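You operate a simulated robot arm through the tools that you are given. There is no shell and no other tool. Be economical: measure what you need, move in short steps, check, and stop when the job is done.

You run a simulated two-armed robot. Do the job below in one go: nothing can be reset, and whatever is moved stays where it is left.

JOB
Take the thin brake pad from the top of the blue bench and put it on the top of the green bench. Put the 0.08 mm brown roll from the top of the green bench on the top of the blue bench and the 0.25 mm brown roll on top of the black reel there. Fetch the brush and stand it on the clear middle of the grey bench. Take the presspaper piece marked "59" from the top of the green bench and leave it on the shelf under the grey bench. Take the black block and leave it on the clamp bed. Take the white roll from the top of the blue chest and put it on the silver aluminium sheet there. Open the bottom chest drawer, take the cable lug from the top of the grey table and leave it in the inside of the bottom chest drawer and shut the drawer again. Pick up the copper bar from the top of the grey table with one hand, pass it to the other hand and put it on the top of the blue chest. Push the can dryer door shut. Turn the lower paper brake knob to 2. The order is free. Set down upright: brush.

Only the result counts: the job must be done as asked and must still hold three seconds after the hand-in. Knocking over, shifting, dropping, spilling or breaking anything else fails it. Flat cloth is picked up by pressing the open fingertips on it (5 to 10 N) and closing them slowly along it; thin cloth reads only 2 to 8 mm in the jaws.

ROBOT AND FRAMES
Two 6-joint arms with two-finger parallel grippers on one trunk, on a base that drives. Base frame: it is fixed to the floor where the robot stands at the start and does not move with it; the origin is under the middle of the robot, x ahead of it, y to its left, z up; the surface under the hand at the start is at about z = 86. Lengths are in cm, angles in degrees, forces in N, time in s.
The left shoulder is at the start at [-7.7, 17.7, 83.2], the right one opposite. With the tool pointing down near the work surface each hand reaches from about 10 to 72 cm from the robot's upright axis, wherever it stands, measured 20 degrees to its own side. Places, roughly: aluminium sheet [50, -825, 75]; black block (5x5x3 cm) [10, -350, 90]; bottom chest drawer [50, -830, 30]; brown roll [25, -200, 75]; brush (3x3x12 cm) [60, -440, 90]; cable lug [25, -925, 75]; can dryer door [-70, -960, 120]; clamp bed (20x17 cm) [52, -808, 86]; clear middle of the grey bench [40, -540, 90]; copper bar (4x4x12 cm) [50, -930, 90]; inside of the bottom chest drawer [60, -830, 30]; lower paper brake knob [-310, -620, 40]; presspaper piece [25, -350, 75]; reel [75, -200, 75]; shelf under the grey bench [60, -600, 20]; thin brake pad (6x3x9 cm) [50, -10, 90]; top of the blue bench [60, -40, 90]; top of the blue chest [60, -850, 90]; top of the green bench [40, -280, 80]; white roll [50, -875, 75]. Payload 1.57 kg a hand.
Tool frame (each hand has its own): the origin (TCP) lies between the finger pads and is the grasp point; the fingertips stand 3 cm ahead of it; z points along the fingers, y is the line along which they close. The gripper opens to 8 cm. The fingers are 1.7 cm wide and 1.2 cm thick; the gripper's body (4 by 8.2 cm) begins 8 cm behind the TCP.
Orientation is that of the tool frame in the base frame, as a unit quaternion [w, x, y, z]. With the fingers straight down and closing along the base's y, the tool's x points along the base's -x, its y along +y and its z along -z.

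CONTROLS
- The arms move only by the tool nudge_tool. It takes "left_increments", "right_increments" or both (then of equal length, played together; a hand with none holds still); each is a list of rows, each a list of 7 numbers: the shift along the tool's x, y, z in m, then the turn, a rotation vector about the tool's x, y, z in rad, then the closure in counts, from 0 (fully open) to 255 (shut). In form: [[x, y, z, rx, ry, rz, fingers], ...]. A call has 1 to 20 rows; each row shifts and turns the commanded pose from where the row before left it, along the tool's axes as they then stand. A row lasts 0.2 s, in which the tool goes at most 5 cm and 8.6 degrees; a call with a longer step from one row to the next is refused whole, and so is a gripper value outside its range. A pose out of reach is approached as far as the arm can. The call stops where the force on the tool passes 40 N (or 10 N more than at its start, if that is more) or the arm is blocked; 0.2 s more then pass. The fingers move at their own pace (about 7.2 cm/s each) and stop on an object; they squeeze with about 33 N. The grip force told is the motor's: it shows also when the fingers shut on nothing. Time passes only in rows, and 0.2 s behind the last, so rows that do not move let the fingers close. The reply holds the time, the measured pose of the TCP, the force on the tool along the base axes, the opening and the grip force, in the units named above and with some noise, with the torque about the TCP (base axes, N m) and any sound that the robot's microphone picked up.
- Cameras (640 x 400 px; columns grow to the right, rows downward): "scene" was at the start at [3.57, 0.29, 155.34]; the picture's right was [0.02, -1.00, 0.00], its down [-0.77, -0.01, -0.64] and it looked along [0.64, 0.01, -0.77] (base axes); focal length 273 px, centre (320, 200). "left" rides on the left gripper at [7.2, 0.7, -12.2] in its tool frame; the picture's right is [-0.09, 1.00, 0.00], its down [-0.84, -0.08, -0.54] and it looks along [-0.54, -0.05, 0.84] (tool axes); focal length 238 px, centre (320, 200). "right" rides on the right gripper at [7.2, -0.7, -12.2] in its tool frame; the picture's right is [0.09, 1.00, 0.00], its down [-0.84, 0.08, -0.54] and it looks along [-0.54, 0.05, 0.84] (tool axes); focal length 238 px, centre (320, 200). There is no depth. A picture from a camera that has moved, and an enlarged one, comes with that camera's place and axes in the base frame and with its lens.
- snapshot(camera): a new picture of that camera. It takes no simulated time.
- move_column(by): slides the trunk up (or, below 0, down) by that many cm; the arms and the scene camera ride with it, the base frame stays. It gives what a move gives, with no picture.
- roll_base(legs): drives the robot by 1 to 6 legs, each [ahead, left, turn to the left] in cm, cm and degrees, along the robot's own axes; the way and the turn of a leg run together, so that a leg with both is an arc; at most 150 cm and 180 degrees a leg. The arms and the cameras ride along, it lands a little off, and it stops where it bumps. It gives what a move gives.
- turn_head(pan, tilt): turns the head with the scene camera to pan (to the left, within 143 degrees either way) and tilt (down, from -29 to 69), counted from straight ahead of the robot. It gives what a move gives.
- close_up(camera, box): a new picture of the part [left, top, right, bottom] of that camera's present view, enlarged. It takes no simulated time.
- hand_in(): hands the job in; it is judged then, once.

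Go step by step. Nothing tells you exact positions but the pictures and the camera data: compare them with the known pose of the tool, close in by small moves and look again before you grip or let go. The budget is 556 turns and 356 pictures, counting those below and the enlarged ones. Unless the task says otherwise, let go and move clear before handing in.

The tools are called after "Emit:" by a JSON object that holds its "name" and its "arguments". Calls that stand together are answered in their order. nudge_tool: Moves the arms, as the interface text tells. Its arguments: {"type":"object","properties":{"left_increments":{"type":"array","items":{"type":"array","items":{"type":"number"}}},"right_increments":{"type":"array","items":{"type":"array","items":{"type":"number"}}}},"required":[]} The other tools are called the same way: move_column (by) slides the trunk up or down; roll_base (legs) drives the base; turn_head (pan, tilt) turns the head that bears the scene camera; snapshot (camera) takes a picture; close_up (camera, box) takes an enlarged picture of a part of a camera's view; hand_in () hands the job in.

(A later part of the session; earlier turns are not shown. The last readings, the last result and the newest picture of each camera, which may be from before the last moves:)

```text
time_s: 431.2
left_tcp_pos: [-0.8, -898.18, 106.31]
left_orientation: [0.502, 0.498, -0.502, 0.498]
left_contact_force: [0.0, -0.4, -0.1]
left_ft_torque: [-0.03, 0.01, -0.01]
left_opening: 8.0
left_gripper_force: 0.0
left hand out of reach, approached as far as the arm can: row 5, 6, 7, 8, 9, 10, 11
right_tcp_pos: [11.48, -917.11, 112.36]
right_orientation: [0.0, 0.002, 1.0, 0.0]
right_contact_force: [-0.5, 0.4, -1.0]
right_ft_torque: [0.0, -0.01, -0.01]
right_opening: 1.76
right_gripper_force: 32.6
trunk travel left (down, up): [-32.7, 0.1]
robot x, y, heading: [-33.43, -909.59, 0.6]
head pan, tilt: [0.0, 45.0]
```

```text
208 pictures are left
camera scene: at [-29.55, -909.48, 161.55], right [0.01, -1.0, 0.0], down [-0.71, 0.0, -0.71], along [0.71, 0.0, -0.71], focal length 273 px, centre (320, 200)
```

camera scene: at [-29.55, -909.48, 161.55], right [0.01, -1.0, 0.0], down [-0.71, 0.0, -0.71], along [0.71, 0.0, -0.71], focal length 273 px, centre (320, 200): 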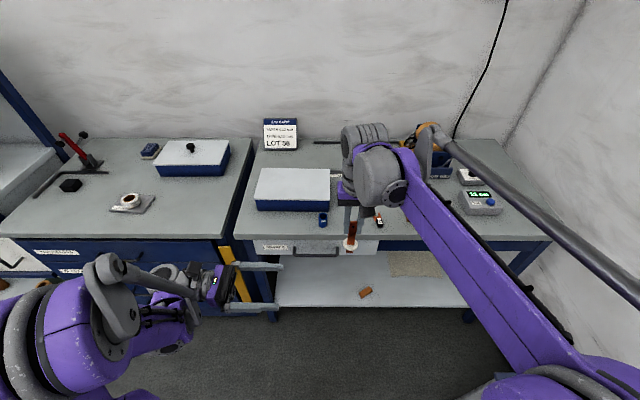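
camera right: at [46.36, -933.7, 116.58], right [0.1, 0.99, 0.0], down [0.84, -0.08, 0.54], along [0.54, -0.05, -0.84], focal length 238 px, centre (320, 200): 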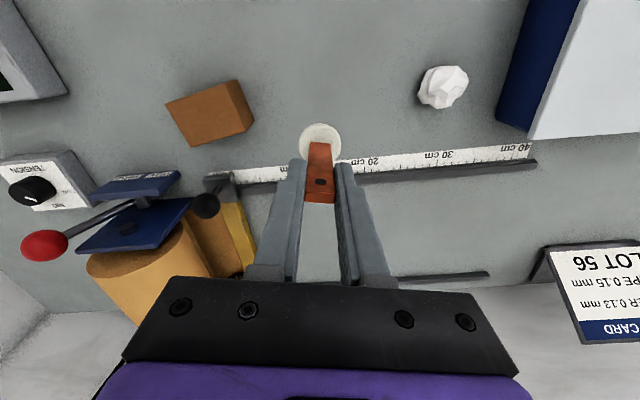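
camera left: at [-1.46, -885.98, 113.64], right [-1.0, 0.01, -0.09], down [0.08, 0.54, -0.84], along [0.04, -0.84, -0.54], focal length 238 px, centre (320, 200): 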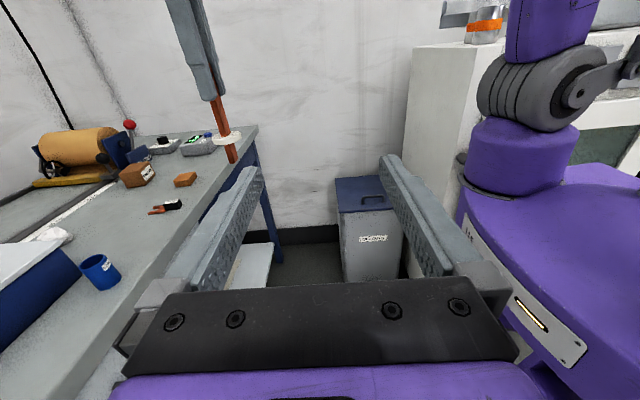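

The left hand now points toward −y and sees the bar. I align it in x and height, then look.

Emit:
{"name": "nudge_tool", "arguments": {"left_increments": [[0.003, -0.03, 0, 0, 0, 0, 0], [0.003, -0.03, 0, 0, 0, 0, 0], [0.003, -0.03, 0, 0, 0, 0, 0], [0, -0.033, 0, 0, 0, 0, 0], [0, 0, 0.03, 0, 0, 0, 0], [0, 0, 0.03, 0, 0, 0, 0], [0, 0, 0, 0, 0, 0, 0]]}}

Emit:
{"name": "snapshot", "arguments": {"camera": "left"}}

Emit:
{"name": "close_up", "arguments": {"camera": "scene", "box": [260, 180, 420, 300]}}

```text
time_s: 432.8
left_tcp_pos: [11.38, -904.33, 107.23]
left_orientation: [0.503, 0.497, -0.503, 0.497]
left_contact_force: [-0.3, 0.4, 0.0]
left_ft_torque: [-0.01, 0.02, 0.02]
left_opening: 8.01
left_gripper_force: 0.2
right_tcp_pos: [11.4, -917.02, 112.35]
right_orientation: [-0.001, 0.002, 1.0, -0.001]
right_contact_force: [0.3, 0.0, -1.0]
right_ft_torque: [-0.01, 0.01, 0.01]
right_opening: 1.76
right_gripper_force: 32.2
trunk travel left (down, up): [-32.7, 0.1]
robot x, y, heading: [-33.38, -909.81, 0.4]
head pan, tilt: [0.0, 45.0]
```

```text
207 pictures are left
camera left: at [10.83, -892.11, 114.51], right [-1.0, 0.01, -0.09], down [0.08, 0.54, -0.84], along [0.04, -0.84, -0.54], focal length 238 px, centre (320, 200)
```

left: 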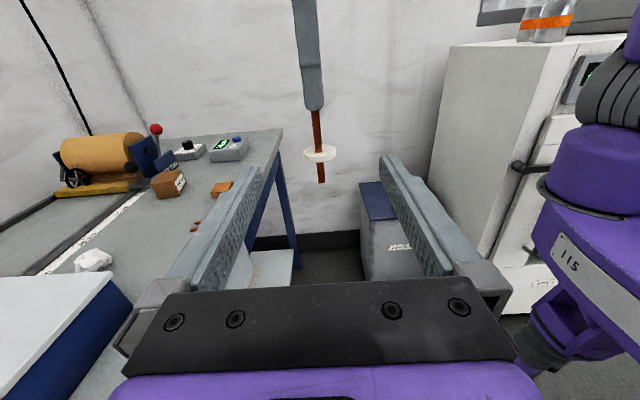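

```text
3.33 times, centred on (340, 240) of scene
camera zoom: at [-29.49, -909.4, 161.55], right [0.01, -1.0, 0.0], down [-0.71, 0.0, -0.71], along [0.71, 0.0, -0.71], focal length 911 px, centre (253, 67)
```

zoom: 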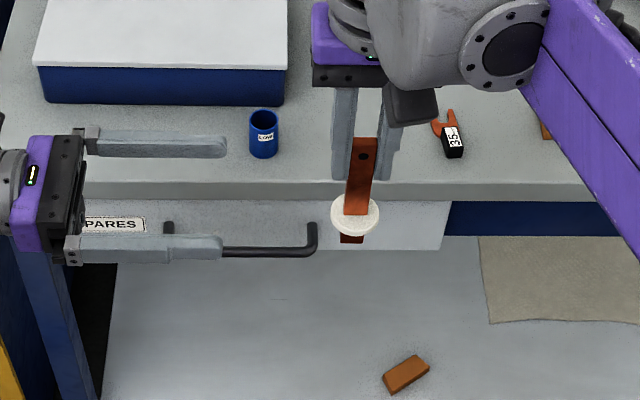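

Alignment is good (free band z 105.4–109.2, left at 107.2). I advance the left fingers around the bar and close.

Emit:
{"name": "nudge_tool", "arguments": {"left_increments": [[0, 0, 0.03, 0, 0, 0, 0], [0, 0, 0.03, 0, 0, 0, 0], [0, 0, 0.03, 0, 0, 0, 0], [0, 0, 0.03, 0, 0, 0, 0], [0, 0, 0, 0, 0, 0, 0]]}}

Emit:
{"name": "snapshot", "arguments": {"camera": "left"}}

Emit:
{"name": "close_up", "arguments": {"camera": "scene", "box": [260, 180, 420, 300]}}

```text
time_s: 434.0
left_tcp_pos: [11.26, -916.21, 107.2]
left_orientation: [0.503, 0.497, -0.503, 0.497]
left_contact_force: [-0.3, -0.3, -0.5]
left_ft_torque: [0.01, 0.01, 0.0]
left_opening: 8.0
left_gripper_force: 0.0
right_tcp_pos: [11.51, -917.03, 112.29]
right_orientation: [-0.001, 0.003, 1.0, -0.001]
right_contact_force: [0.1, 0.2, -1.6]
right_ft_torque: [0.0, -0.02, 0.02]
right_opening: 1.76
right_gripper_force: 32.4
trunk travel left (down, up): [-32.7, 0.1]
robot x, y, heading: [-33.54, -909.51, 0.3]
head pan, tilt: [0.0, 45.0]
```

```text
205 pictures are left
camera left: at [10.65, -904.06, 114.45], right [-1.0, 0.01, -0.09], down [0.08, 0.54, -0.84], along [0.04, -0.84, -0.54], focal length 238 px, centre (320, 200)
```

left: 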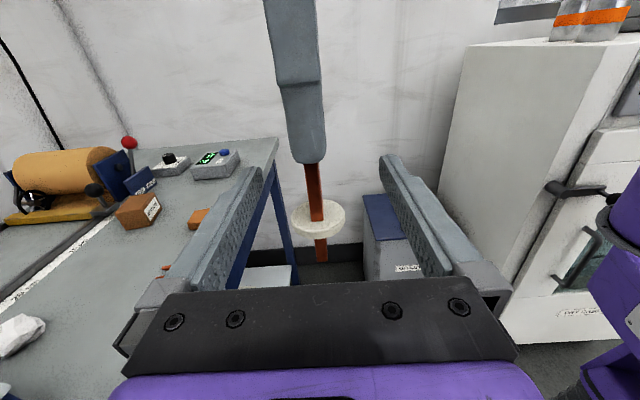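

```text
3.33 times, centred on (340, 240) of scene
camera zoom: at [-29.51, -909.4, 161.55], right [0.01, -1.0, 0.0], down [-0.71, 0.0, -0.71], along [0.71, 0.0, -0.71], focal length 911 px, centre (253, 67)
```

zoom: 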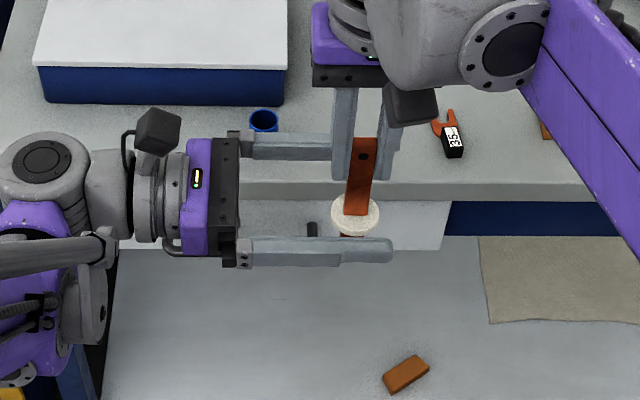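

Emit:
{"name": "nudge_tool", "arguments": {"left_increments": [[0, -0.002, 0, 0, 0, 0, 100], [0, 0, 0, 0, 0, 0, 180], [0, 0, 0, 0, 0, 0, 255], [0, 0, 0, 0, 0, 0, 255], [0, 0, 0, 0, 0, 0, 255], [0, 0, 0, 0, 0, 0, 255]]}}

Emit:
{"name": "snapshot", "arguments": {"camera": "left"}}

```text
time_s: 435.4
left_tcp_pos: [11.45, -916.2, 107.13]
left_orientation: [-0.502, -0.498, 0.502, -0.498]
left_contact_force: [13.1, -2.2, 0.0]
left_ft_torque: [0.1, 0.03, 0.17]
left_opening: 0.75
left_gripper_force: 26.6
right_tcp_pos: [11.44, -917.16, 112.38]
right_orientation: [-0.002, 0.002, 1.0, 0.0]
right_contact_force: [-14.1, 1.4, -0.8]
right_ft_torque: [0.04, 0.66, -0.08]
right_opening: 1.75
right_gripper_force: 32.2
trunk travel left (down, up): [-32.7, 0.1]
robot x, y, heading: [-33.07, -908.84, 0.2]
head pan, tilt: [0.0, 45.0]
```

```text
203 pictures are left
camera left: at [10.93, -904.06, 114.47], right [-1.0, 0.01, -0.09], down [0.08, 0.54, -0.84], along [0.04, -0.84, -0.54], focal length 238 px, centre (320, 200)
```

left: 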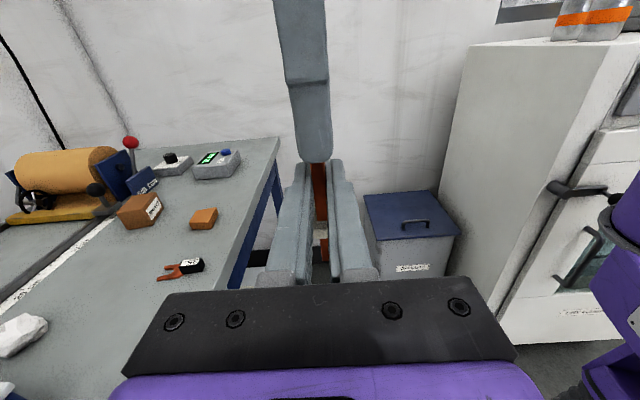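

The left hand holds the bar. I open the right hand and lift it away.

Emit:
{"name": "nudge_tool", "arguments": {"right_increments": [[0, 0, 0, 0, 0, 0, 200], [0, 0, 0, 0, 0, 0, 100], [0, 0, 0, 0, 0, 0, 80], [0, 0, -0.02, 0, 0, 0, 80], [0, 0, -0.03, 0, 0, 0, 80], [0, 0, -0.03, 0, 0, 0, 80], [0, -0.04, 0, 0, 0, 0, 80], [0, -0.04, 0, 0, 0, 0, 80], [0, -0.04, 0, 0, 0, 0, 80]], "left_increments": [[0, 0, 0, 0, 0, 0, 255], [0, 0, 0, 0, 0, 0, 255], [0, 0, 0, 0, 0, 0, 255], [0, 0, 0, 0, 0, 0, 255], [0, 0, 0, 0, 0, 0, 255], [0, 0, 0, 0, 0, 0, 255], [0, 0, 0, 0, 0, 0, 255], [0, 0, 0, 0, 0, 0, 255], [0, 0, 0, 0, 0, 0, 255]]}}

Emit:
{"name": "snapshot", "arguments": {"camera": "left"}}

Emit:
{"name": "snapshot", "arguments": {"camera": "scene"}}

```text
time_s: 437.4
left_tcp_pos: [11.51, -916.35, 107.08]
left_orientation: [-0.502, -0.498, 0.503, -0.497]
left_contact_force: [-0.6, 0.0, 0.2]
left_ft_torque: [-0.02, 0.02, -0.03]
left_opening: 0.72
left_gripper_force: 26.0
right_tcp_pos: [11.46, -929.25, 120.39]
right_orientation: [-0.001, 0.002, 1.0, -0.001]
right_contact_force: [-0.4, 0.1, -0.6]
right_ft_torque: [0.03, -0.05, 0.0]
right_opening: 5.49
right_gripper_force: 0.1
trunk travel left (down, up): [-32.7, 0.1]
robot x, y, heading: [-33.17, -909.91, 0.3]
head pan, tilt: [0.0, 45.0]
```

```text
202 pictures are left
camera left: at [10.89, -904.14, 114.47], right [-1.0, 0.01, -0.09], down [0.08, 0.54, -0.84], along [0.04, -0.84, -0.54], focal length 238 px, centre (320, 200)
```

left: 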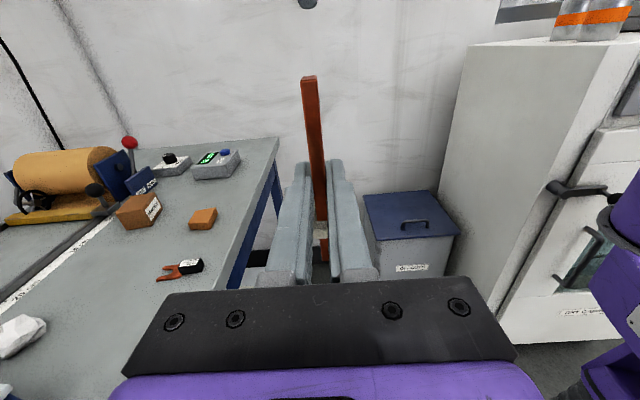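

```text
201 pictures are left
camera scene: at [-29.5, -909.55, 161.55], right [0.01, -1.0, 0.0], down [-0.71, 0.0, -0.71], along [0.71, 0.0, -0.71], focal length 273 px, centre (320, 200)
```

scene: 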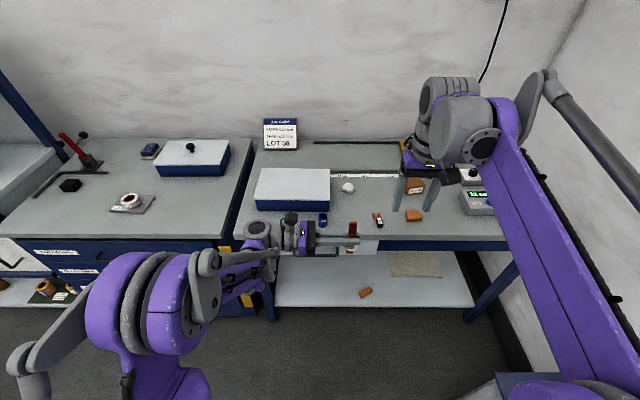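

Handover done. I pull the left hand back and turn it fingers-down again.

Emit:
{"name": "nudge_tool", "arguments": {"left_increments": [[0, 0.03, -0.03, 0, 0, 0, 255], [0, 0.03, -0.03, 0, 0, 0, 255], [0, 0.03, -0.03, 0, 0, 0, 255], [0, 0.02, -0.03, 0, 0, 0, 255], [0, 0, -0.03, 0, -0.1, 0, 255], [0, 0, -0.03, 0, -0.1428, 0, 255], [0, 0, 0, 0, -0.1428, 0, 255], [0, 0, 0, 0, -0.1428, 0, 255], [0, 0, 0, 0, -0.1428, 0, 255], [0, 0, 0, 0, -0.1428, 0, 255], [0, 0, 0, 0, -0.1428, 0, 255], [0, 0, 0, 0, -0.1428, 0, 255], [0, 0, 0, 0, -0.1428, 0, 255], [0, 0, 0, 0, -0.1428, 0, 255], [0, 0, 0, 0, -0.1428, 0, 255], [0, 0, 0, 0, -0.043, 0, 255], [0, 0, 0, 0, 0, 0, 255]]}}

Emit:
{"name": "snapshot", "arguments": {"camera": "left"}}

```text
time_s: 441.0
left_tcp_pos: [0.69, -898.28, 107.48]
left_orientation: [0.0, -0.704, 0.71, 0.0]
left_contact_force: [-0.3, 0.3, -1.6]
left_ft_torque: [-0.05, -0.04, -0.03]
left_opening: 0.72
left_gripper_force: 27.0
right_tcp_pos: [11.33, -929.02, 120.25]
right_orientation: [-0.001, 0.002, 1.0, 0.0]
right_contact_force: [0.3, 0.1, -0.8]
right_ft_torque: [0.02, 0.0, 0.0]
right_opening: 5.48
right_gripper_force: 0.0
trunk travel left (down, up): [-32.7, 0.1]
robot x, y, heading: [-33.68, -909.89, 0.3]
head pan, tilt: [0.0, 45.0]
```

```text
200 pictures are left
camera left: at [-0.13, -905.4, 119.86], right [-0.99, 0.1, 0.0], down [0.09, 0.84, 0.54], along [0.06, 0.54, -0.84], focal length 238 px, centre (320, 200)
```

left: 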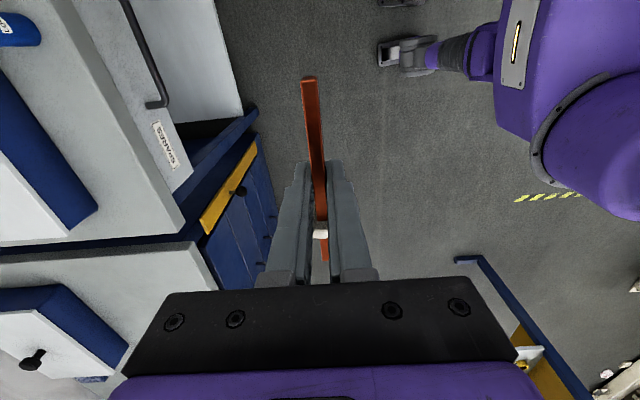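

Emit:
{"name": "nudge_tool", "arguments": {"left_increments": [[-0.04, 0, 0, 0, 0, 0, 255], [-0.04, 0, 0, 0, 0, 0, 255], [-0.04, 0, 0, 0, 0, 0, 255], [-0.03, 0, 0, 0, 0, 0, 255]]}}

Emit:
{"name": "roll_base", "arguments": {"legs": [[22, 0, 0]]}}

Emit:
{"name": "snapshot", "arguments": {"camera": "right"}}

Emit:
{"name": "snapshot", "arguments": {"camera": "scene"}}

```text
time_s: 442.0
left_tcp_pos: [0.96, -882.98, 107.58]
left_orientation: [0.0, -0.703, 0.711, 0.0]
left_contact_force: [-0.2, 0.0, -0.9]
left_ft_torque: [-0.04, 0.03, -0.01]
left_opening: 0.72
left_gripper_force: 27.1
right_tcp_pos: [11.5, -929.21, 120.3]
right_orientation: [-0.001, 0.003, 1.0, 0.001]
right_contact_force: [0.2, -0.4, 0.0]
right_ft_torque: [0.02, 0.01, -0.01]
right_opening: 5.48
right_gripper_force: 0.0
trunk travel left (down, up): [-32.7, 0.1]
robot x, y, heading: [-33.2, -909.75, 0.5]
head pan, tilt: [0.0, 45.0]
```

```text
time_s: 443.7
left_tcp_pos: [22.63, -882.86, 107.47]
left_orientation: [0.0, -0.704, 0.711, 0.0]
left_contact_force: [0.1, 0.5, -1.9]
left_ft_torque: [-0.03, -0.01, 0.0]
left_opening: 0.74
left_gripper_force: 26.7
right_tcp_pos: [33.19, -928.78, 120.28]
right_orientation: [-0.001, 0.0, 1.0, 0.0]
right_contact_force: [0.7, 0.0, -0.2]
right_ft_torque: [-0.02, 0.0, 0.02]
right_opening: 5.5
right_gripper_force: 0.1
trunk travel left (down, up): [-32.7, 0.1]
robot x, y, heading: [-11.65, -909.58, 0.4]
head pan, tilt: [0.0, 45.0]
```

```text
199 pictures are left
camera right: at [26.06, -929.6, 132.52], right [-0.09, 1.0, 0.0], down [0.84, 0.08, 0.54], along [0.54, 0.05, -0.84], focal length 238 px, centre (320, 200)
```

right: 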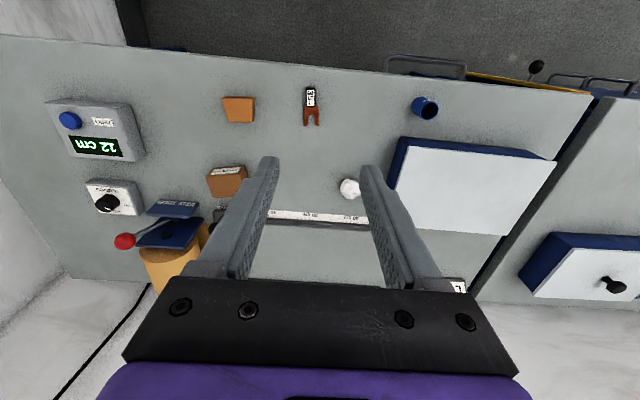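

```text
198 pictures are left
camera scene: at [-7.7, -909.31, 161.53], right [0.01, -1.0, 0.0], down [-0.71, -0.01, -0.71], along [0.71, 0.01, -0.71], focal length 273 px, centre (320, 200)
```

scene: 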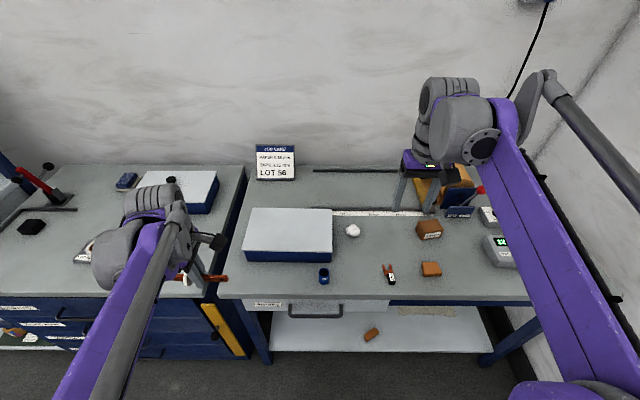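

Emit:
{"name": "close_up", "arguments": {"camera": "right", "box": [290, 75, 335, 135]}}

Emit:
{"name": "nudge_tool", "arguments": {"right_increments": [[-0.003, -0.009, 0.04, 0, 0, 0, 95], [-0.003, -0.008, 0.04, 0, 0, 0, 95], [0, 0, 0.04, 0, 0, 0, 95], [0, 0, 0.04, 0, 0, 0, 95], [0, 0, 0.04, 0, 0, 0, 95], [0, 0, 0.04, 0, 0, 0, 95], [0, 0, 0, 0, 0, 0, 95]]}}

Emit:
{"name": "snapshot", "arguments": {"camera": "right"}}

```text
6.67 times, centred on (312, 105) of right
camera zoom: at [26.06, -929.6, 132.52], right [-0.09, 1.0, 0.0], down [0.84, 0.08, 0.54], along [0.54, 0.05, -0.84], focal length 1589 px, centre (370, 833)
```

zoom: 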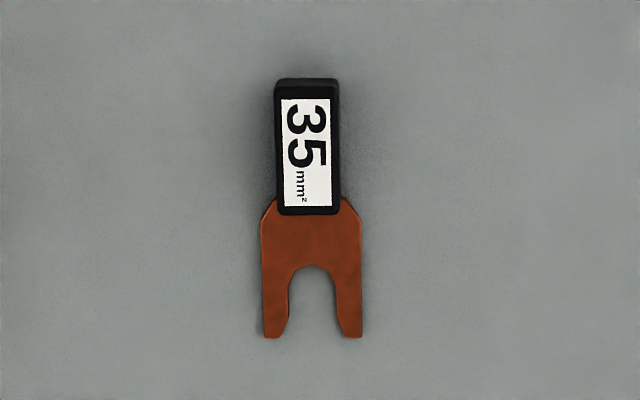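

```text
time_s: 445.3
left_tcp_pos: [22.61, -882.94, 107.56]
left_orientation: [0.0, -0.704, 0.71, 0.0]
left_contact_force: [0.6, -0.3, -1.7]
left_ft_torque: [0.0, -0.02, 0.04]
left_opening: 0.74
left_gripper_force: 26.6
right_tcp_pos: [33.79, -930.6, 96.32]
right_orientation: [-0.001, 0.001, 1.0, -0.001]
right_contact_force: [0.0, -0.4, -0.8]
right_ft_torque: [0.03, 0.01, -0.02]
right_opening: 5.05
right_gripper_force: 0.0
trunk travel left (down, up): [-32.7, 0.1]
robot x, y, heading: [-11.25, -909.51, 0.5]
head pan, tilt: [0.0, 45.0]
```

```text
196 pictures are left
camera right: at [26.63, -931.28, 108.48], right [-0.09, 1.0, 0.0], down [0.84, 0.08, 0.54], along [0.54, 0.05, -0.84], focal length 238 px, centre (320, 200)
```

right: 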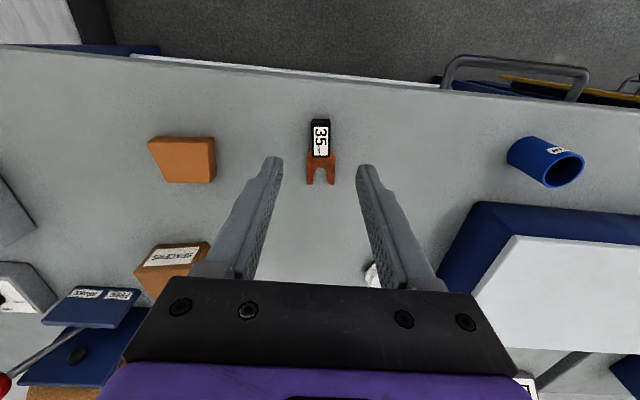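

Emit:
{"name": "nudge_tool", "arguments": {"right_increments": [[0.001, 0, 0.03, 0, 0, 0, 95], [0, 0, 0.03, 0, 0, 0, 95], [0, 0, 0.01, 0, 0, 0, 95], [0, 0, 0, 0, 0, 0, 180], [0, 0, 0, 0, 0, 0, 255], [0, 0, 0, 0, 0, 0, 255], [0, 0, 0, 0, 0, 0, 255], [0, 0, -0.004, 0, 0, 0, 255], [0, 0, -0.01, 0, 0, 0, 255], [0, 0, -0.02, 0, 0, 0, 255], [0, 0, -0.02, 0, 0, 0, 255], [0, 0, -0.03, 0, 0, 0, 255], [0, 0, -0.03, 0, 0, 0, 255], [0, 0, -0.03, 0, 0, 0, 255], [0.03, 0, -0.02, 0, 0, 0, 255]]}}

Emit:
{"name": "snapshot", "arguments": {"camera": "right"}}

```text
time_s: 448.5
left_tcp_pos: [22.56, -882.9, 107.56]
left_orientation: [0.0, -0.704, 0.711, -0.001]
left_contact_force: [0.0, 0.3, -2.0]
left_ft_torque: [0.0, -0.05, 0.02]
left_opening: 0.78
left_gripper_force: 26.3
right_tcp_pos: [30.54, -930.56, 105.77]
right_orientation: [0.0, 0.001, 1.0, 0.0]
right_contact_force: [-0.3, -0.7, -0.8]
right_ft_torque: [0.01, -0.04, 0.0]
right_opening: 1.59
right_gripper_force: 31.8
trunk travel left (down, up): [-32.7, 0.1]
robot x, y, heading: [-11.36, -909.48, 0.4]
head pan, tilt: [0.0, 45.0]
```

```text
195 pictures are left
camera right: at [23.37, -931.28, 118.02], right [-0.09, 1.0, 0.0], down [0.84, 0.08, 0.54], along [0.54, 0.05, -0.84], focal length 238 px, centre (320, 200)
```

right: 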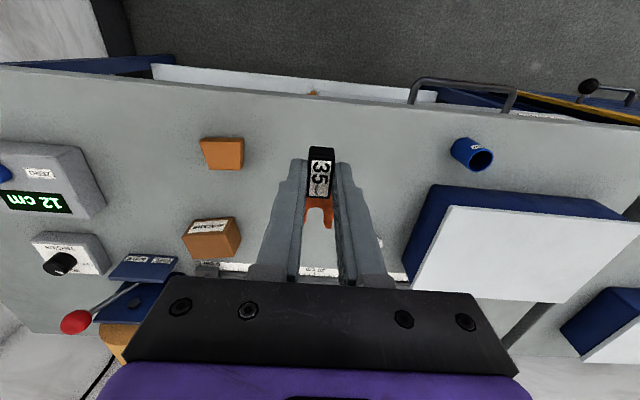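

Lug held. I drive over so the left hand can lay the copper bar on the clear right part of the chest top.

Emit:
{"name": "nudge_tool", "arguments": {"right_increments": [[0.03, 0.01, -0.02, 0, 0, 0, 255], [0.03, 0.01, -0.01, 0, 0, 0, 255], [0.03, 0.01, 0, 0, 0, 0, 255]]}}

Emit:
{"name": "roll_base", "arguments": {"legs": [[-18, 0, 0], [0, 30, 0], [18, 0, 0]]}}

Emit:
{"name": "snapshot", "arguments": {"camera": "left"}}

Emit:
{"name": "snapshot", "arguments": {"camera": "scene"}}

```text
time_s: 449.3
left_tcp_pos: [22.56, -882.91, 107.57]
left_orientation: [0.0, -0.705, 0.71, 0.0]
left_contact_force: [-0.5, -0.1, -1.7]
left_ft_torque: [0.0, -0.05, -0.01]
left_opening: 0.74
left_gripper_force: 27.2
right_tcp_pos: [21.53, -927.52, 108.72]
right_orientation: [0.0, 0.001, 1.0, 0.0]
right_contact_force: [-1.7, 0.0, -0.4]
right_ft_torque: [-0.02, 0.02, 0.02]
right_opening: 1.6
right_gripper_force: 31.5
trunk travel left (down, up): [-32.7, 0.1]
robot x, y, heading: [-11.26, -909.49, 0.2]
head pan, tilt: [0.0, 45.0]
```

```text
time_s: 454.8
left_tcp_pos: [22.17, -852.77, 107.54]
left_orientation: [0.0, -0.704, 0.71, 0.0]
left_contact_force: [-0.8, 0.9, -1.0]
left_ft_torque: [-0.02, -0.01, 0.02]
left_opening: 0.76
left_gripper_force: 27.2
right_tcp_pos: [21.14, -897.53, 108.71]
right_orientation: [-0.001, 0.002, 1.0, 0.0]
right_contact_force: [-0.6, 0.2, -0.5]
right_ft_torque: [0.03, -0.03, -0.01]
right_opening: 1.6
right_gripper_force: 31.1
trunk travel left (down, up): [-32.7, 0.1]
robot x, y, heading: [-11.64, -879.31, 0.5]
head pan, tilt: [0.0, 45.0]
```

```text
194 pictures are left
camera left: at [21.4, -860.08, 119.82], right [-0.99, 0.1, 0.0], down [0.09, 0.84, 0.54], along [0.05, 0.54, -0.84], focal length 238 px, centre (320, 200)
```

left: 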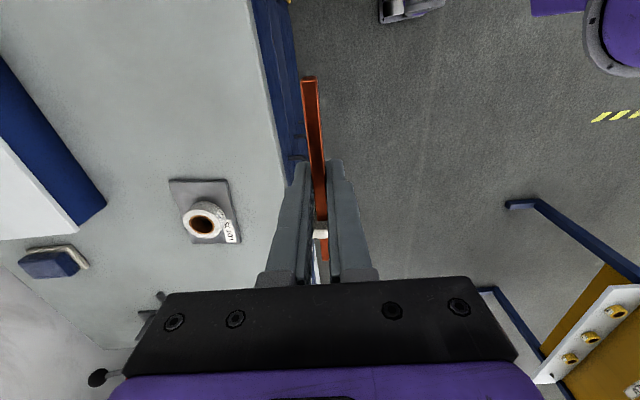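

```text
193 pictures are left
camera scene: at [-8.19, -879.22, 161.52], right [0.01, -1.0, 0.0], down [-0.71, 0.0, -0.71], along [0.71, 0.0, -0.71], focal length 273 px, centre (320, 200)
```

scene: 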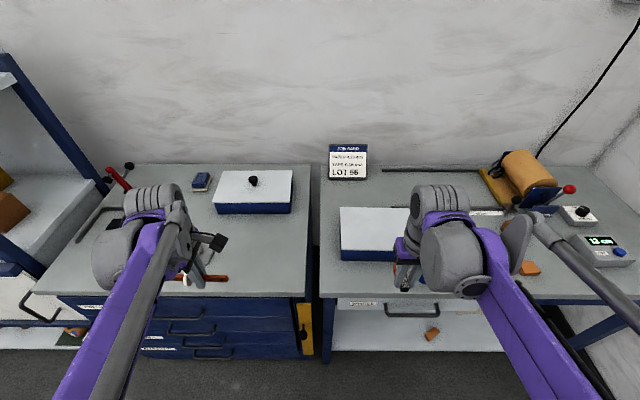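

Emit:
{"name": "nudge_tool", "arguments": {"left_increments": [[0.015, -0.035, 0, 0, 0, 0, 255], [0.015, -0.035, 0, 0, 0, 0, 255], [0.015, -0.035, 0.005, 0, 0, 0, 255], [0.015, -0.035, 0.005, 0, 0, 0, 255], [0.015, -0.035, 0.01, 0, 0, 0, 255], [0.01, -0.025, 0.02, 0, 0, 0, 255], [0, 0, 0.03, 0, 0, 0, 255], [0, 0, 0, 0, 0, 0, 255]]}}

Emit:
{"name": "snapshot", "arguments": {"camera": "left"}}

Emit:
{"name": "snapshot", "arguments": {"camera": "scene"}}

```text
time_s: 456.6
left_tcp_pos: [42.22, -861.53, 100.44]
left_orientation: [0.0, -0.704, 0.711, 0.001]
left_contact_force: [0.4, 0.2, -1.9]
left_ft_torque: [-0.03, 0.01, 0.0]
left_opening: 0.74
left_gripper_force: 26.9
right_tcp_pos: [21.28, -897.38, 108.77]
right_orientation: [-0.001, 0.001, 1.0, 0.0]
right_contact_force: [0.2, 0.4, -0.9]
right_ft_torque: [0.03, 0.01, 0.04]
right_opening: 1.59
right_gripper_force: 31.0
trunk travel left (down, up): [-32.7, 0.1]
robot x, y, heading: [-12.0, -879.1, 0.4]
head pan, tilt: [0.0, 45.0]
```

```text
192 pictures are left
camera left: at [41.49, -868.72, 112.8], right [-0.99, 0.1, 0.0], down [0.09, 0.84, 0.54], along [0.05, 0.54, -0.84], focal length 238 px, centre (320, 200)
```

left: 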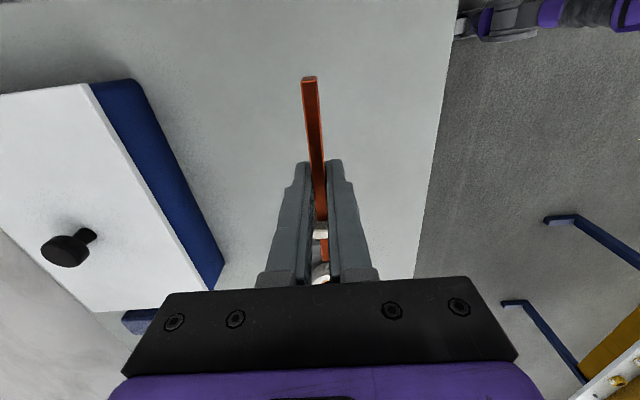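

```text
191 pictures are left
camera scene: at [-8.08, -879.23, 161.55], right [0.01, -1.0, 0.0], down [-0.71, 0.0, -0.71], along [0.71, 0.0, -0.71], focal length 273 px, centre (320, 200)
```

scene: 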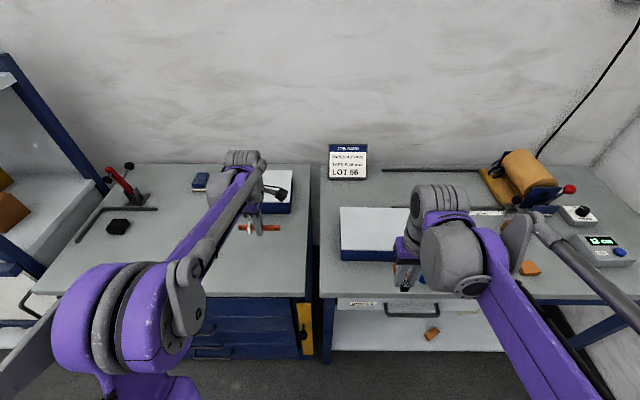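

Emit:
{"name": "nudge_tool", "arguments": {"left_increments": [[0, 0, 0.03, 0, 0, 0, 255], [0, 0, 0.03, 0, 0, 0, 255], [0, 0, 0.03, 0, 0, 0, 255], [0, 0, 0.01, 0, 0, 0, 255], [0, 0, 0.004, 0, 0, 0, 255], [0, 0, 0.004, 0, 0, 0, 255], [0, 0, 0.004, 0, 0, 0, 255], [0, 0, 0.003, 0, 0, 0, 255], [0, 0, 0.003, 0, 0, 0, 255]]}}

Emit:
{"name": "snapshot", "arguments": {"camera": "left"}}

```text
time_s: 458.6
left_tcp_pos: [42.2, -861.47, 88.92]
left_orientation: [0.002, -0.704, 0.71, -0.001]
left_contact_force: [5.3, 2.8, 33.6]
left_ft_torque: [-0.04, 0.09, -0.17]
left_opening: 0.76
left_gripper_force: 26.8
right_tcp_pos: [21.2, -897.42, 108.97]
right_orientation: [0.001, 0.001, 1.0, 0.0]
right_contact_force: [-0.3, 0.4, -0.3]
right_ft_torque: [-0.01, 0.01, 0.02]
right_opening: 1.59
right_gripper_force: 31.7
trunk travel left (down, up): [-32.7, 0.1]
robot x, y, heading: [-12.02, -879.38, 0.4]
head pan, tilt: [0.0, 45.0]
```

```text
190 pictures are left
camera left: at [41.38, -868.77, 101.32], right [-0.99, 0.1, 0.0], down [0.08, 0.84, 0.54], along [0.06, 0.54, -0.84], focal length 238 px, centre (320, 200)
```

left: 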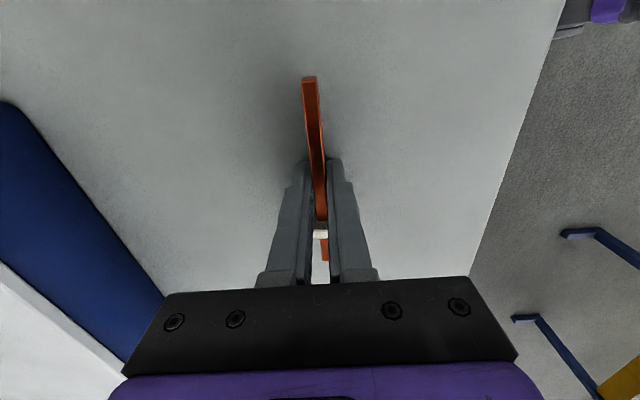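

Emit:
{"name": "nudge_tool", "arguments": {"left_increments": [[0, 0, -0.001, 0, 0, 0, 230], [0, 0, 0, 0, 0, 0, 200], [0, 0, 0, 0, 0, 0, 150], [0, 0, 0, 0, 0, 0, 100], [0, 0, 0, 0, 0, 0, 60], [0, 0, 0, 0, 0, 0, 60], [0, 0, -0.02, 0, 0, 0, 60], [0, 0, -0.03, 0, 0, 0, 60], [0, 0, -0.04, 0, 0, 0, 60], [0, 0, -0.04, 0, 0, 0, 60], [0, 0.02, -0.03, 0, 0, 0, 60]]}}

Emit:
{"name": "snapshot", "arguments": {"camera": "left"}}

```text
time_s: 459.3
left_tcp_pos: [42.47, -861.48, 89.03]
left_orientation: [0.003, -0.704, 0.71, -0.003]
left_contact_force: [15.4, 1.6, 32.3]
left_ft_torque: [-0.05, -0.04, -0.02]
left_opening: 1.87
left_gripper_force: 0.1
right_tcp_pos: [21.35, -897.49, 108.82]
right_orientation: [0.0, 0.002, 1.0, 0.0]
right_contact_force: [-0.4, 0.0, -1.3]
right_ft_torque: [0.0, 0.04, -0.03]
right_opening: 1.57
right_gripper_force: 32.0
trunk travel left (down, up): [-32.7, 0.1]
robot x, y, heading: [-12.06, -879.86, 0.2]
head pan, tilt: [0.0, 45.0]
stopped in row 3 (left hand): the force on the tool passed its limit at 48 N (the readings are from after the stop); the commanded pose is now the measured one
```

```text
189 pictures are left
camera left: at [41.62, -868.79, 101.32], right [-0.99, 0.1, -0.01], down [0.08, 0.84, 0.54], along [0.06, 0.54, -0.84], focal length 238 px, centre (320, 200)
```

left: 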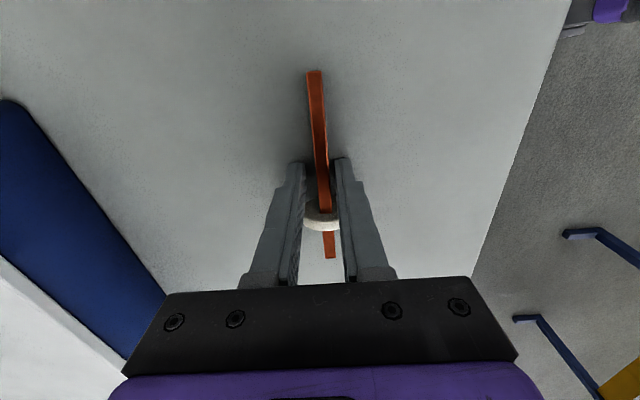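

Fingertips are pressing on the top; I lift a few millimetres while opening.

Emit:
{"name": "nudge_tool", "arguments": {"left_increments": [[0, 0, -0.004, 0, 0, 0, 190], [0, 0, -0.003, 0, 0, 0, 130], [0, 0, 0, 0, 0, 0, 80], [0, 0, 0, 0, 0, 0, 60], [0, 0, -0.015, 0, 0, 0, 60], [0, 0, -0.03, 0, 0, 0, 60], [0, 0, -0.04, 0, 0, 0, 60], [0, 0, -0.04, 0, 0, 0, 60]]}}

Emit:
{"name": "snapshot", "arguments": {"camera": "left"}}

Emit:
{"name": "snapshot", "arguments": {"camera": "scene"}}

```text
time_s: 461.1
left_tcp_pos: [42.22, -861.67, 102.06]
left_orientation: [0.001, -0.704, 0.711, -0.001]
left_contact_force: [-0.2, 0.4, 0.2]
left_ft_torque: [0.03, -0.02, -0.02]
left_opening: 6.12
left_gripper_force: 0.1
right_tcp_pos: [21.25, -897.57, 108.8]
right_orientation: [-0.001, 0.002, 1.0, 0.0]
right_contact_force: [-0.5, 0.5, -0.9]
right_ft_torque: [-0.04, -0.05, -0.04]
right_opening: 1.57
right_gripper_force: 31.6
trunk travel left (down, up): [-32.7, 0.1]
robot x, y, heading: [-12.02, -879.37, 0.3]
head pan, tilt: [0.0, 45.0]
```

```text
188 pictures are left
camera left: at [41.44, -868.86, 114.5], right [-0.99, 0.1, 0.0], down [0.08, 0.84, 0.54], along [0.06, 0.54, -0.84], focal length 238 px, centre (320, 200)
```

left: 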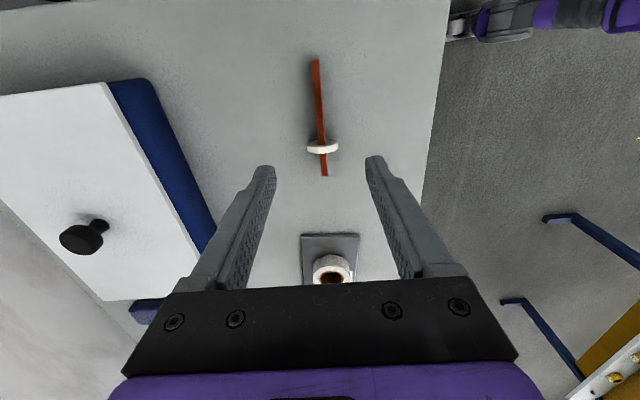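

```text
187 pictures are left
camera scene: at [-8.13, -879.23, 161.55], right [0.01, -1.0, 0.0], down [-0.71, 0.0, -0.71], along [0.71, 0.0, -0.71], focal length 273 px, centre (320, 200)
```

scene: 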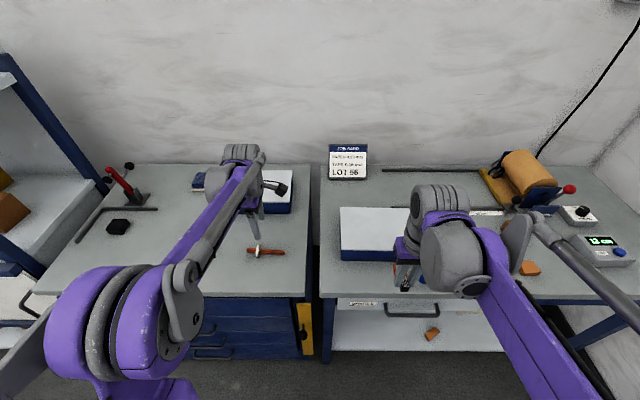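

The bar lies on the chest top. Next is the bottom drawer: I retract, back off, lower the trunk and look at the drawer fronts.

Emit:
{"name": "nudge_tool", "arguments": {"left_increments": [[0, 0.03, -0.01, 0, 0, 0, 0], [0, 0.04, 0, 0, 0, 0, 0], [0, 0.04, 0, 0, 0, 0, 0], [0, 0.04, 0, 0, 0, 0, 0], [0, 0.04, 0, 0, 0, 0, 0], [0, 0.04, 0, 0, 0, 0, 0], [0, 0.03, 0, 0, 0, 0, 0]]}}

Emit:
{"name": "roll_base", "arguments": {"legs": [[-38, 0, 0], [0, 38, 0]]}}

Emit:
{"name": "move_column", "arguments": {"by": -30}}

Emit:
{"name": "turn_head", "arguments": {"pan": 0, "tilt": 40}}

Emit:
{"name": "snapshot", "arguments": {"camera": "scene"}}

```text
time_s: 462.7
left_tcp_pos: [16.1, -861.35, 102.83]
left_orientation: [0.001, -0.704, 0.71, -0.001]
left_contact_force: [1.3, -0.1, -0.2]
left_ft_torque: [0.01, 0.01, 0.0]
left_opening: 7.98
left_gripper_force: 0.1
right_tcp_pos: [21.25, -897.45, 108.78]
right_orientation: [0.0, 0.002, 1.0, 0.0]
right_contact_force: [-0.3, -0.5, -0.4]
right_ft_torque: [-0.01, 0.01, 0.0]
right_opening: 1.59
right_gripper_force: 31.8
trunk travel left (down, up): [-32.7, 0.1]
robot x, y, heading: [-12.15, -879.4, 0.4]
head pan, tilt: [0.0, 45.0]
```

```text
time_s: 468.6
left_tcp_pos: [-21.97, -823.99, 102.94]
left_orientation: [0.0, -0.704, 0.71, -0.001]
left_contact_force: [1.1, -0.4, 0.3]
left_ft_torque: [-0.01, 0.01, 0.02]
left_opening: 8.02
left_gripper_force: 0.1
right_tcp_pos: [-16.95, -860.23, 108.76]
right_orientation: [-0.001, 0.001, 1.0, 0.0]
right_contact_force: [0.5, 0.3, -0.3]
right_ft_torque: [-0.01, 0.01, 0.02]
right_opening: 1.61
right_gripper_force: 31.5
trunk travel left (down, up): [-32.7, 0.1]
robot x, y, heading: [-49.96, -842.12, 0.2]
head pan, tilt: [0.0, 45.0]
```

```text
time_s: 471.6
left_tcp_pos: [-21.95, -823.98, 72.88]
left_orientation: [0.002, -0.704, 0.71, -0.001]
left_contact_force: [-0.9, -0.1, -0.2]
left_ft_torque: [0.0, 0.0, 0.03]
left_opening: 8.02
left_gripper_force: 0.2
right_tcp_pos: [-16.85, -860.0, 78.94]
right_orientation: [-0.001, 0.001, 1.0, 0.0]
right_contact_force: [-0.6, 0.2, -1.2]
right_ft_torque: [0.01, 0.02, -0.02]
right_opening: 1.6
right_gripper_force: 31.4
trunk travel left (down, up): [-2.7, 30.1]
robot x, y, heading: [-50.11, -841.81, 0.5]
head pan, tilt: [0.0, 45.0]
```

```text
time_s: 472.3
left_tcp_pos: [-21.91, -823.96, 72.82]
left_orientation: [0.001, -0.704, 0.71, 0.0]
left_contact_force: [-0.2, 0.4, 0.0]
left_ft_torque: [0.0, 0.03, -0.04]
left_opening: 7.99
left_gripper_force: 0.0
right_tcp_pos: [-16.88, -860.09, 78.75]
right_orientation: [-0.001, 0.0, 1.0, 0.0]
right_contact_force: [0.4, -0.5, -0.3]
right_ft_torque: [0.0, 0.0, -0.03]
right_opening: 1.58
right_gripper_force: 31.4
trunk travel left (down, up): [-2.7, 30.1]
robot x, y, heading: [-49.96, -842.18, 0.4]
head pan, tilt: [0.0, 40.0]
```

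```text
186 pictures are left
camera scene: at [-41.02, -841.83, 131.11], right [0.01, -1.0, 0.0], down [-0.64, -0.01, -0.77], along [0.77, 0.01, -0.64], focal length 273 px, centre (320, 200)
```

scene: 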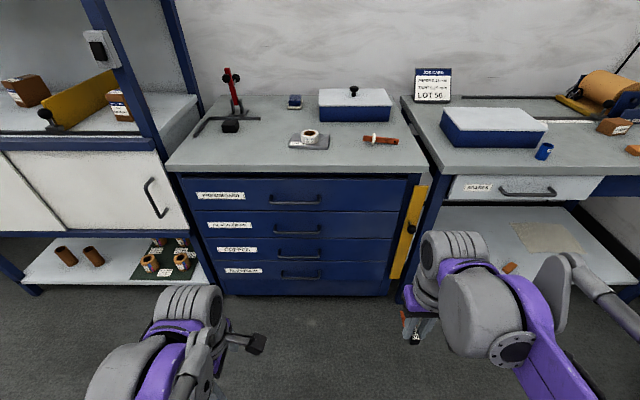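

Emit:
{"name": "close_up", "arguments": {"camera": "scene", "box": [200, 170, 430, 310]}}

Emit:
{"name": "close_up", "arguments": {"camera": "scene", "box": [265, 235, 335, 300]}}

```text
2.78 times, centred on (315, 240) of scene
camera zoom: at [-41.02, -841.83, 131.11], right [0.01, -1.0, 0.0], down [-0.64, -0.01, -0.77], along [0.77, 0.01, -0.64], focal length 761 px, centre (334, 89)
```

zoom: 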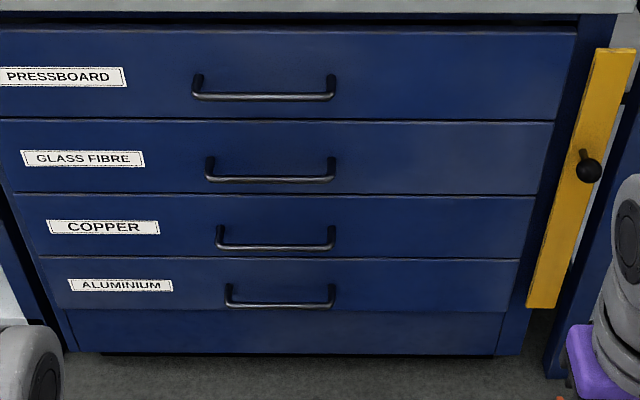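

```text
6.15 times, centred on (300, 268) of scene
camera zoom: at [-41.02, -841.83, 131.11], right [0.01, -1.0, 0.0], down [-0.64, -0.01, -0.77], along [0.77, 0.01, -0.64], focal length 1682 px, centre (443, -215)
```

zoom: 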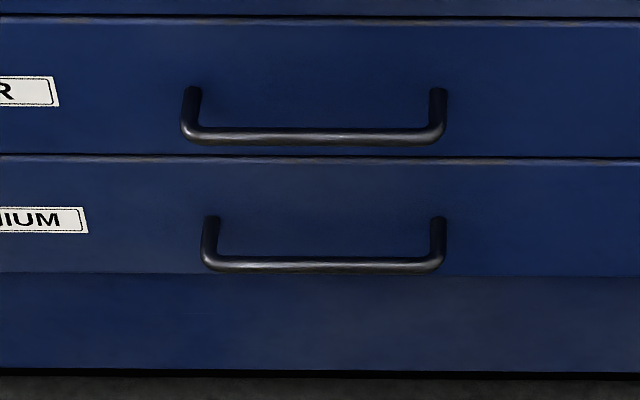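

The bottom (ALUMINIUM) drawer's handle bar is at about x≈25.4, y −825…−841, z≈34. I bring the left hand forward and down, then pitch it to point forward.

Emit:
{"name": "nudge_tool", "arguments": {"left_increments": [[0, -0.03, 0.02, 0, 0, 0, 0], [0, -0.03, 0.02, 0, 0, 0, 0], [0, -0.03, 0.02, 0, 0, 0, 0], [0, -0.03, 0.02, 0, 0, 0, 0], [0, -0.03, 0.02, 0, 0, 0, 0], [0, -0.03, 0.02, 0, 0, 0, 0], [0, -0.03, 0.01, 0, 0, 0, 0], [0, 0, 0, 0, 0, 0, 0]]}}

Emit:
{"name": "nudge_tool", "arguments": {"left_increments": [[0, 0, 0, 0.1428, 0, 0, 0], [0, 0, 0, 0.1428, 0, 0, 0], [0, 0, 0, 0.1428, 0, 0, 0], [0, 0, 0, 0.1428, 0, 0, 0], [0, 0, 0, 0.1428, 0, 0, 0], [0, 0, 0, 0.1428, 0, 0, 0], [0, 0, 0, 0.1428, 0, 0, 0], [0, 0, 0, 0.1428, 0, 0, 0], [0, 0, 0, 0.1428, 0, 0, 0], [0, 0, 0, 0.1428, 0, 0, 0], [0, 0, 0, 0.1428, 0, 0, 0], [0, 0, 0, 0, 0, 0, 0]]}}

Emit:
{"name": "snapshot", "arguments": {"camera": "left"}}

Emit:
{"name": "snapshot", "arguments": {"camera": "scene"}}

```text
time_s: 474.1
left_tcp_pos: [-0.77, -824.29, 59.88]
left_orientation: [0.001, -0.705, 0.709, -0.001]
left_contact_force: [0.9, -0.4, -0.5]
left_ft_torque: [-0.01, 0.01, 0.01]
left_opening: 8.01
left_gripper_force: 0.1
right_tcp_pos: [-16.93, -860.04, 78.73]
right_orientation: [-0.001, 0.001, 1.0, 0.0]
right_contact_force: [-0.4, 0.0, -1.3]
right_ft_torque: [-0.03, 0.01, 0.02]
right_opening: 1.6
right_gripper_force: 31.5
trunk travel left (down, up): [-2.7, 30.1]
robot x, y, heading: [-50.08, -841.97, 0.4]
head pan, tilt: [0.0, 40.0]
```

```text
time_s: 476.7
left_tcp_pos: [0.76, -823.61, 61.48]
left_orientation: [-0.493, 0.513, -0.51, 0.484]
left_contact_force: [0.7, 0.5, 0.1]
left_ft_torque: [-0.01, 0.02, 0.01]
left_opening: 7.99
left_gripper_force: 0.2
left hand out of reach, approached as far as the arm can: row 10, 11
right_tcp_pos: [-16.91, -860.15, 78.76]
right_orientation: [-0.001, 0.001, 1.0, 0.0]
right_contact_force: [0.5, -1.1, -0.7]
right_ft_torque: [0.01, -0.02, -0.02]
right_opening: 1.58
right_gripper_force: 32.0
trunk travel left (down, up): [-2.7, 30.1]
robot x, y, heading: [-50.36, -842.19, 0.4]
head pan, tilt: [0.0, 40.0]
```

```text
183 pictures are left
camera left: at [-11.35, -830.99, 61.48], right [-0.05, 0.1, -0.99], down [-0.55, 0.83, 0.11], along [0.83, 0.55, 0.01], focal length 238 px, centre (320, 200)
```

left: 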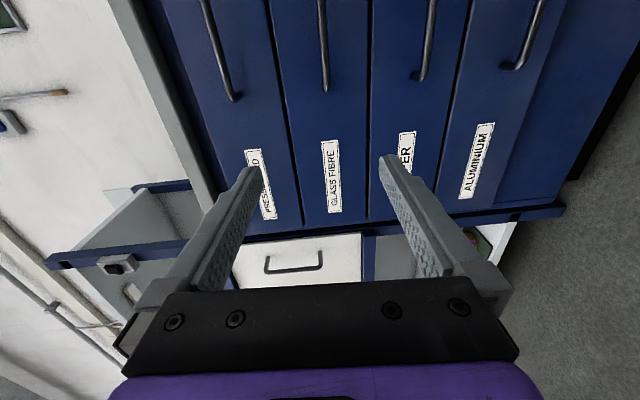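

```text
182 pictures are left
camera scene: at [-41.02, -841.83, 131.11], right [0.01, -1.0, 0.0], down [-0.64, -0.01, -0.77], along [0.77, 0.01, -0.64], focal length 273 px, centre (320, 200)
```

scene: 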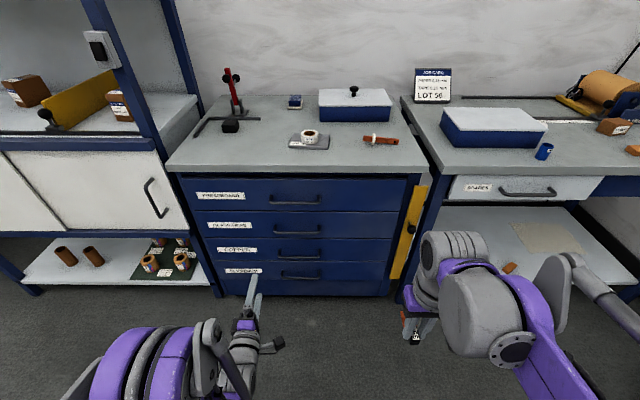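

Emit:
{"name": "nudge_tool", "arguments": {"left_increments": [[0.011, 0.035, 0.015, 0, 0, 0, 0], [0.011, 0.035, 0.015, 0, 0, 0, 0], [0.011, 0.035, 0.015, 0, 0, 0, 0], [0.011, 0.035, 0.015, 0, 0, 0, 0], [0.011, 0.035, 0.015, 0, 0, 0, 0], [0.011, 0.035, 0.015, 0, 0, 0, 0], [0.011, 0.035, 0.015, 0, 0, 0, 0], [0.011, 0.032, 0.015, 0, 0, 0, 0], [0, 0, 0, 0, 0, 0, 0]]}}

Emit:
{"name": "snapshot", "arguments": {"camera": "left"}}

Emit:
{"name": "close_up", "arguments": {"camera": "scene", "box": [200, 200, 400, 340]}}

```text
time_s: 478.7
left_tcp_pos: [13.31, -832.05, 34.63]
left_orientation: [-0.491, 0.515, -0.51, 0.483]
left_contact_force: [-0.1, -0.5, -0.4]
left_ft_torque: [-0.02, 0.01, 0.0]
left_opening: 8.02
left_gripper_force: 0.0
left hand out of reach, approached as far as the arm can: row 1, 2, 3, 8
right_tcp_pos: [-16.93, -860.12, 78.87]
right_orientation: [-0.001, 0.001, 1.0, 0.0]
right_contact_force: [-0.5, 0.5, -0.3]
right_ft_torque: [0.0, 0.01, -0.03]
right_opening: 1.6
right_gripper_force: 31.3
trunk travel left (down, up): [-2.7, 30.1]
robot x, y, heading: [-50.11, -842.3, 0.6]
head pan, tilt: [0.0, 40.0]
```

```text
181 pictures are left
camera left: at [1.24, -839.48, 34.64], right [-0.05, 0.1, -0.99], down [-0.55, 0.83, 0.11], along [0.83, 0.55, 0.01], focal length 238 px, centre (320, 200)
```

left: 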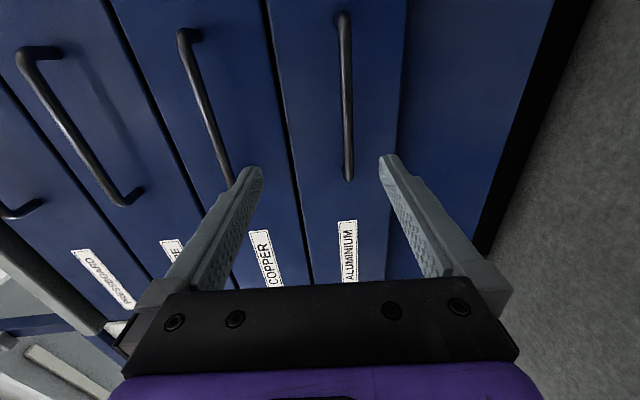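

```text
2.86 times, centred on (300, 270) of scene
camera zoom: at [-41.02, -841.83, 131.11], right [0.01, -1.0, 0.0], down [-0.64, -0.01, -0.77], along [0.77, 0.01, -0.64], focal length 781 px, centre (377, 0)
```

zoom: 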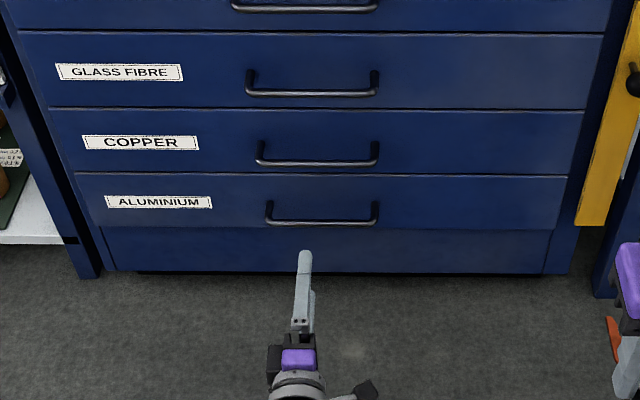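

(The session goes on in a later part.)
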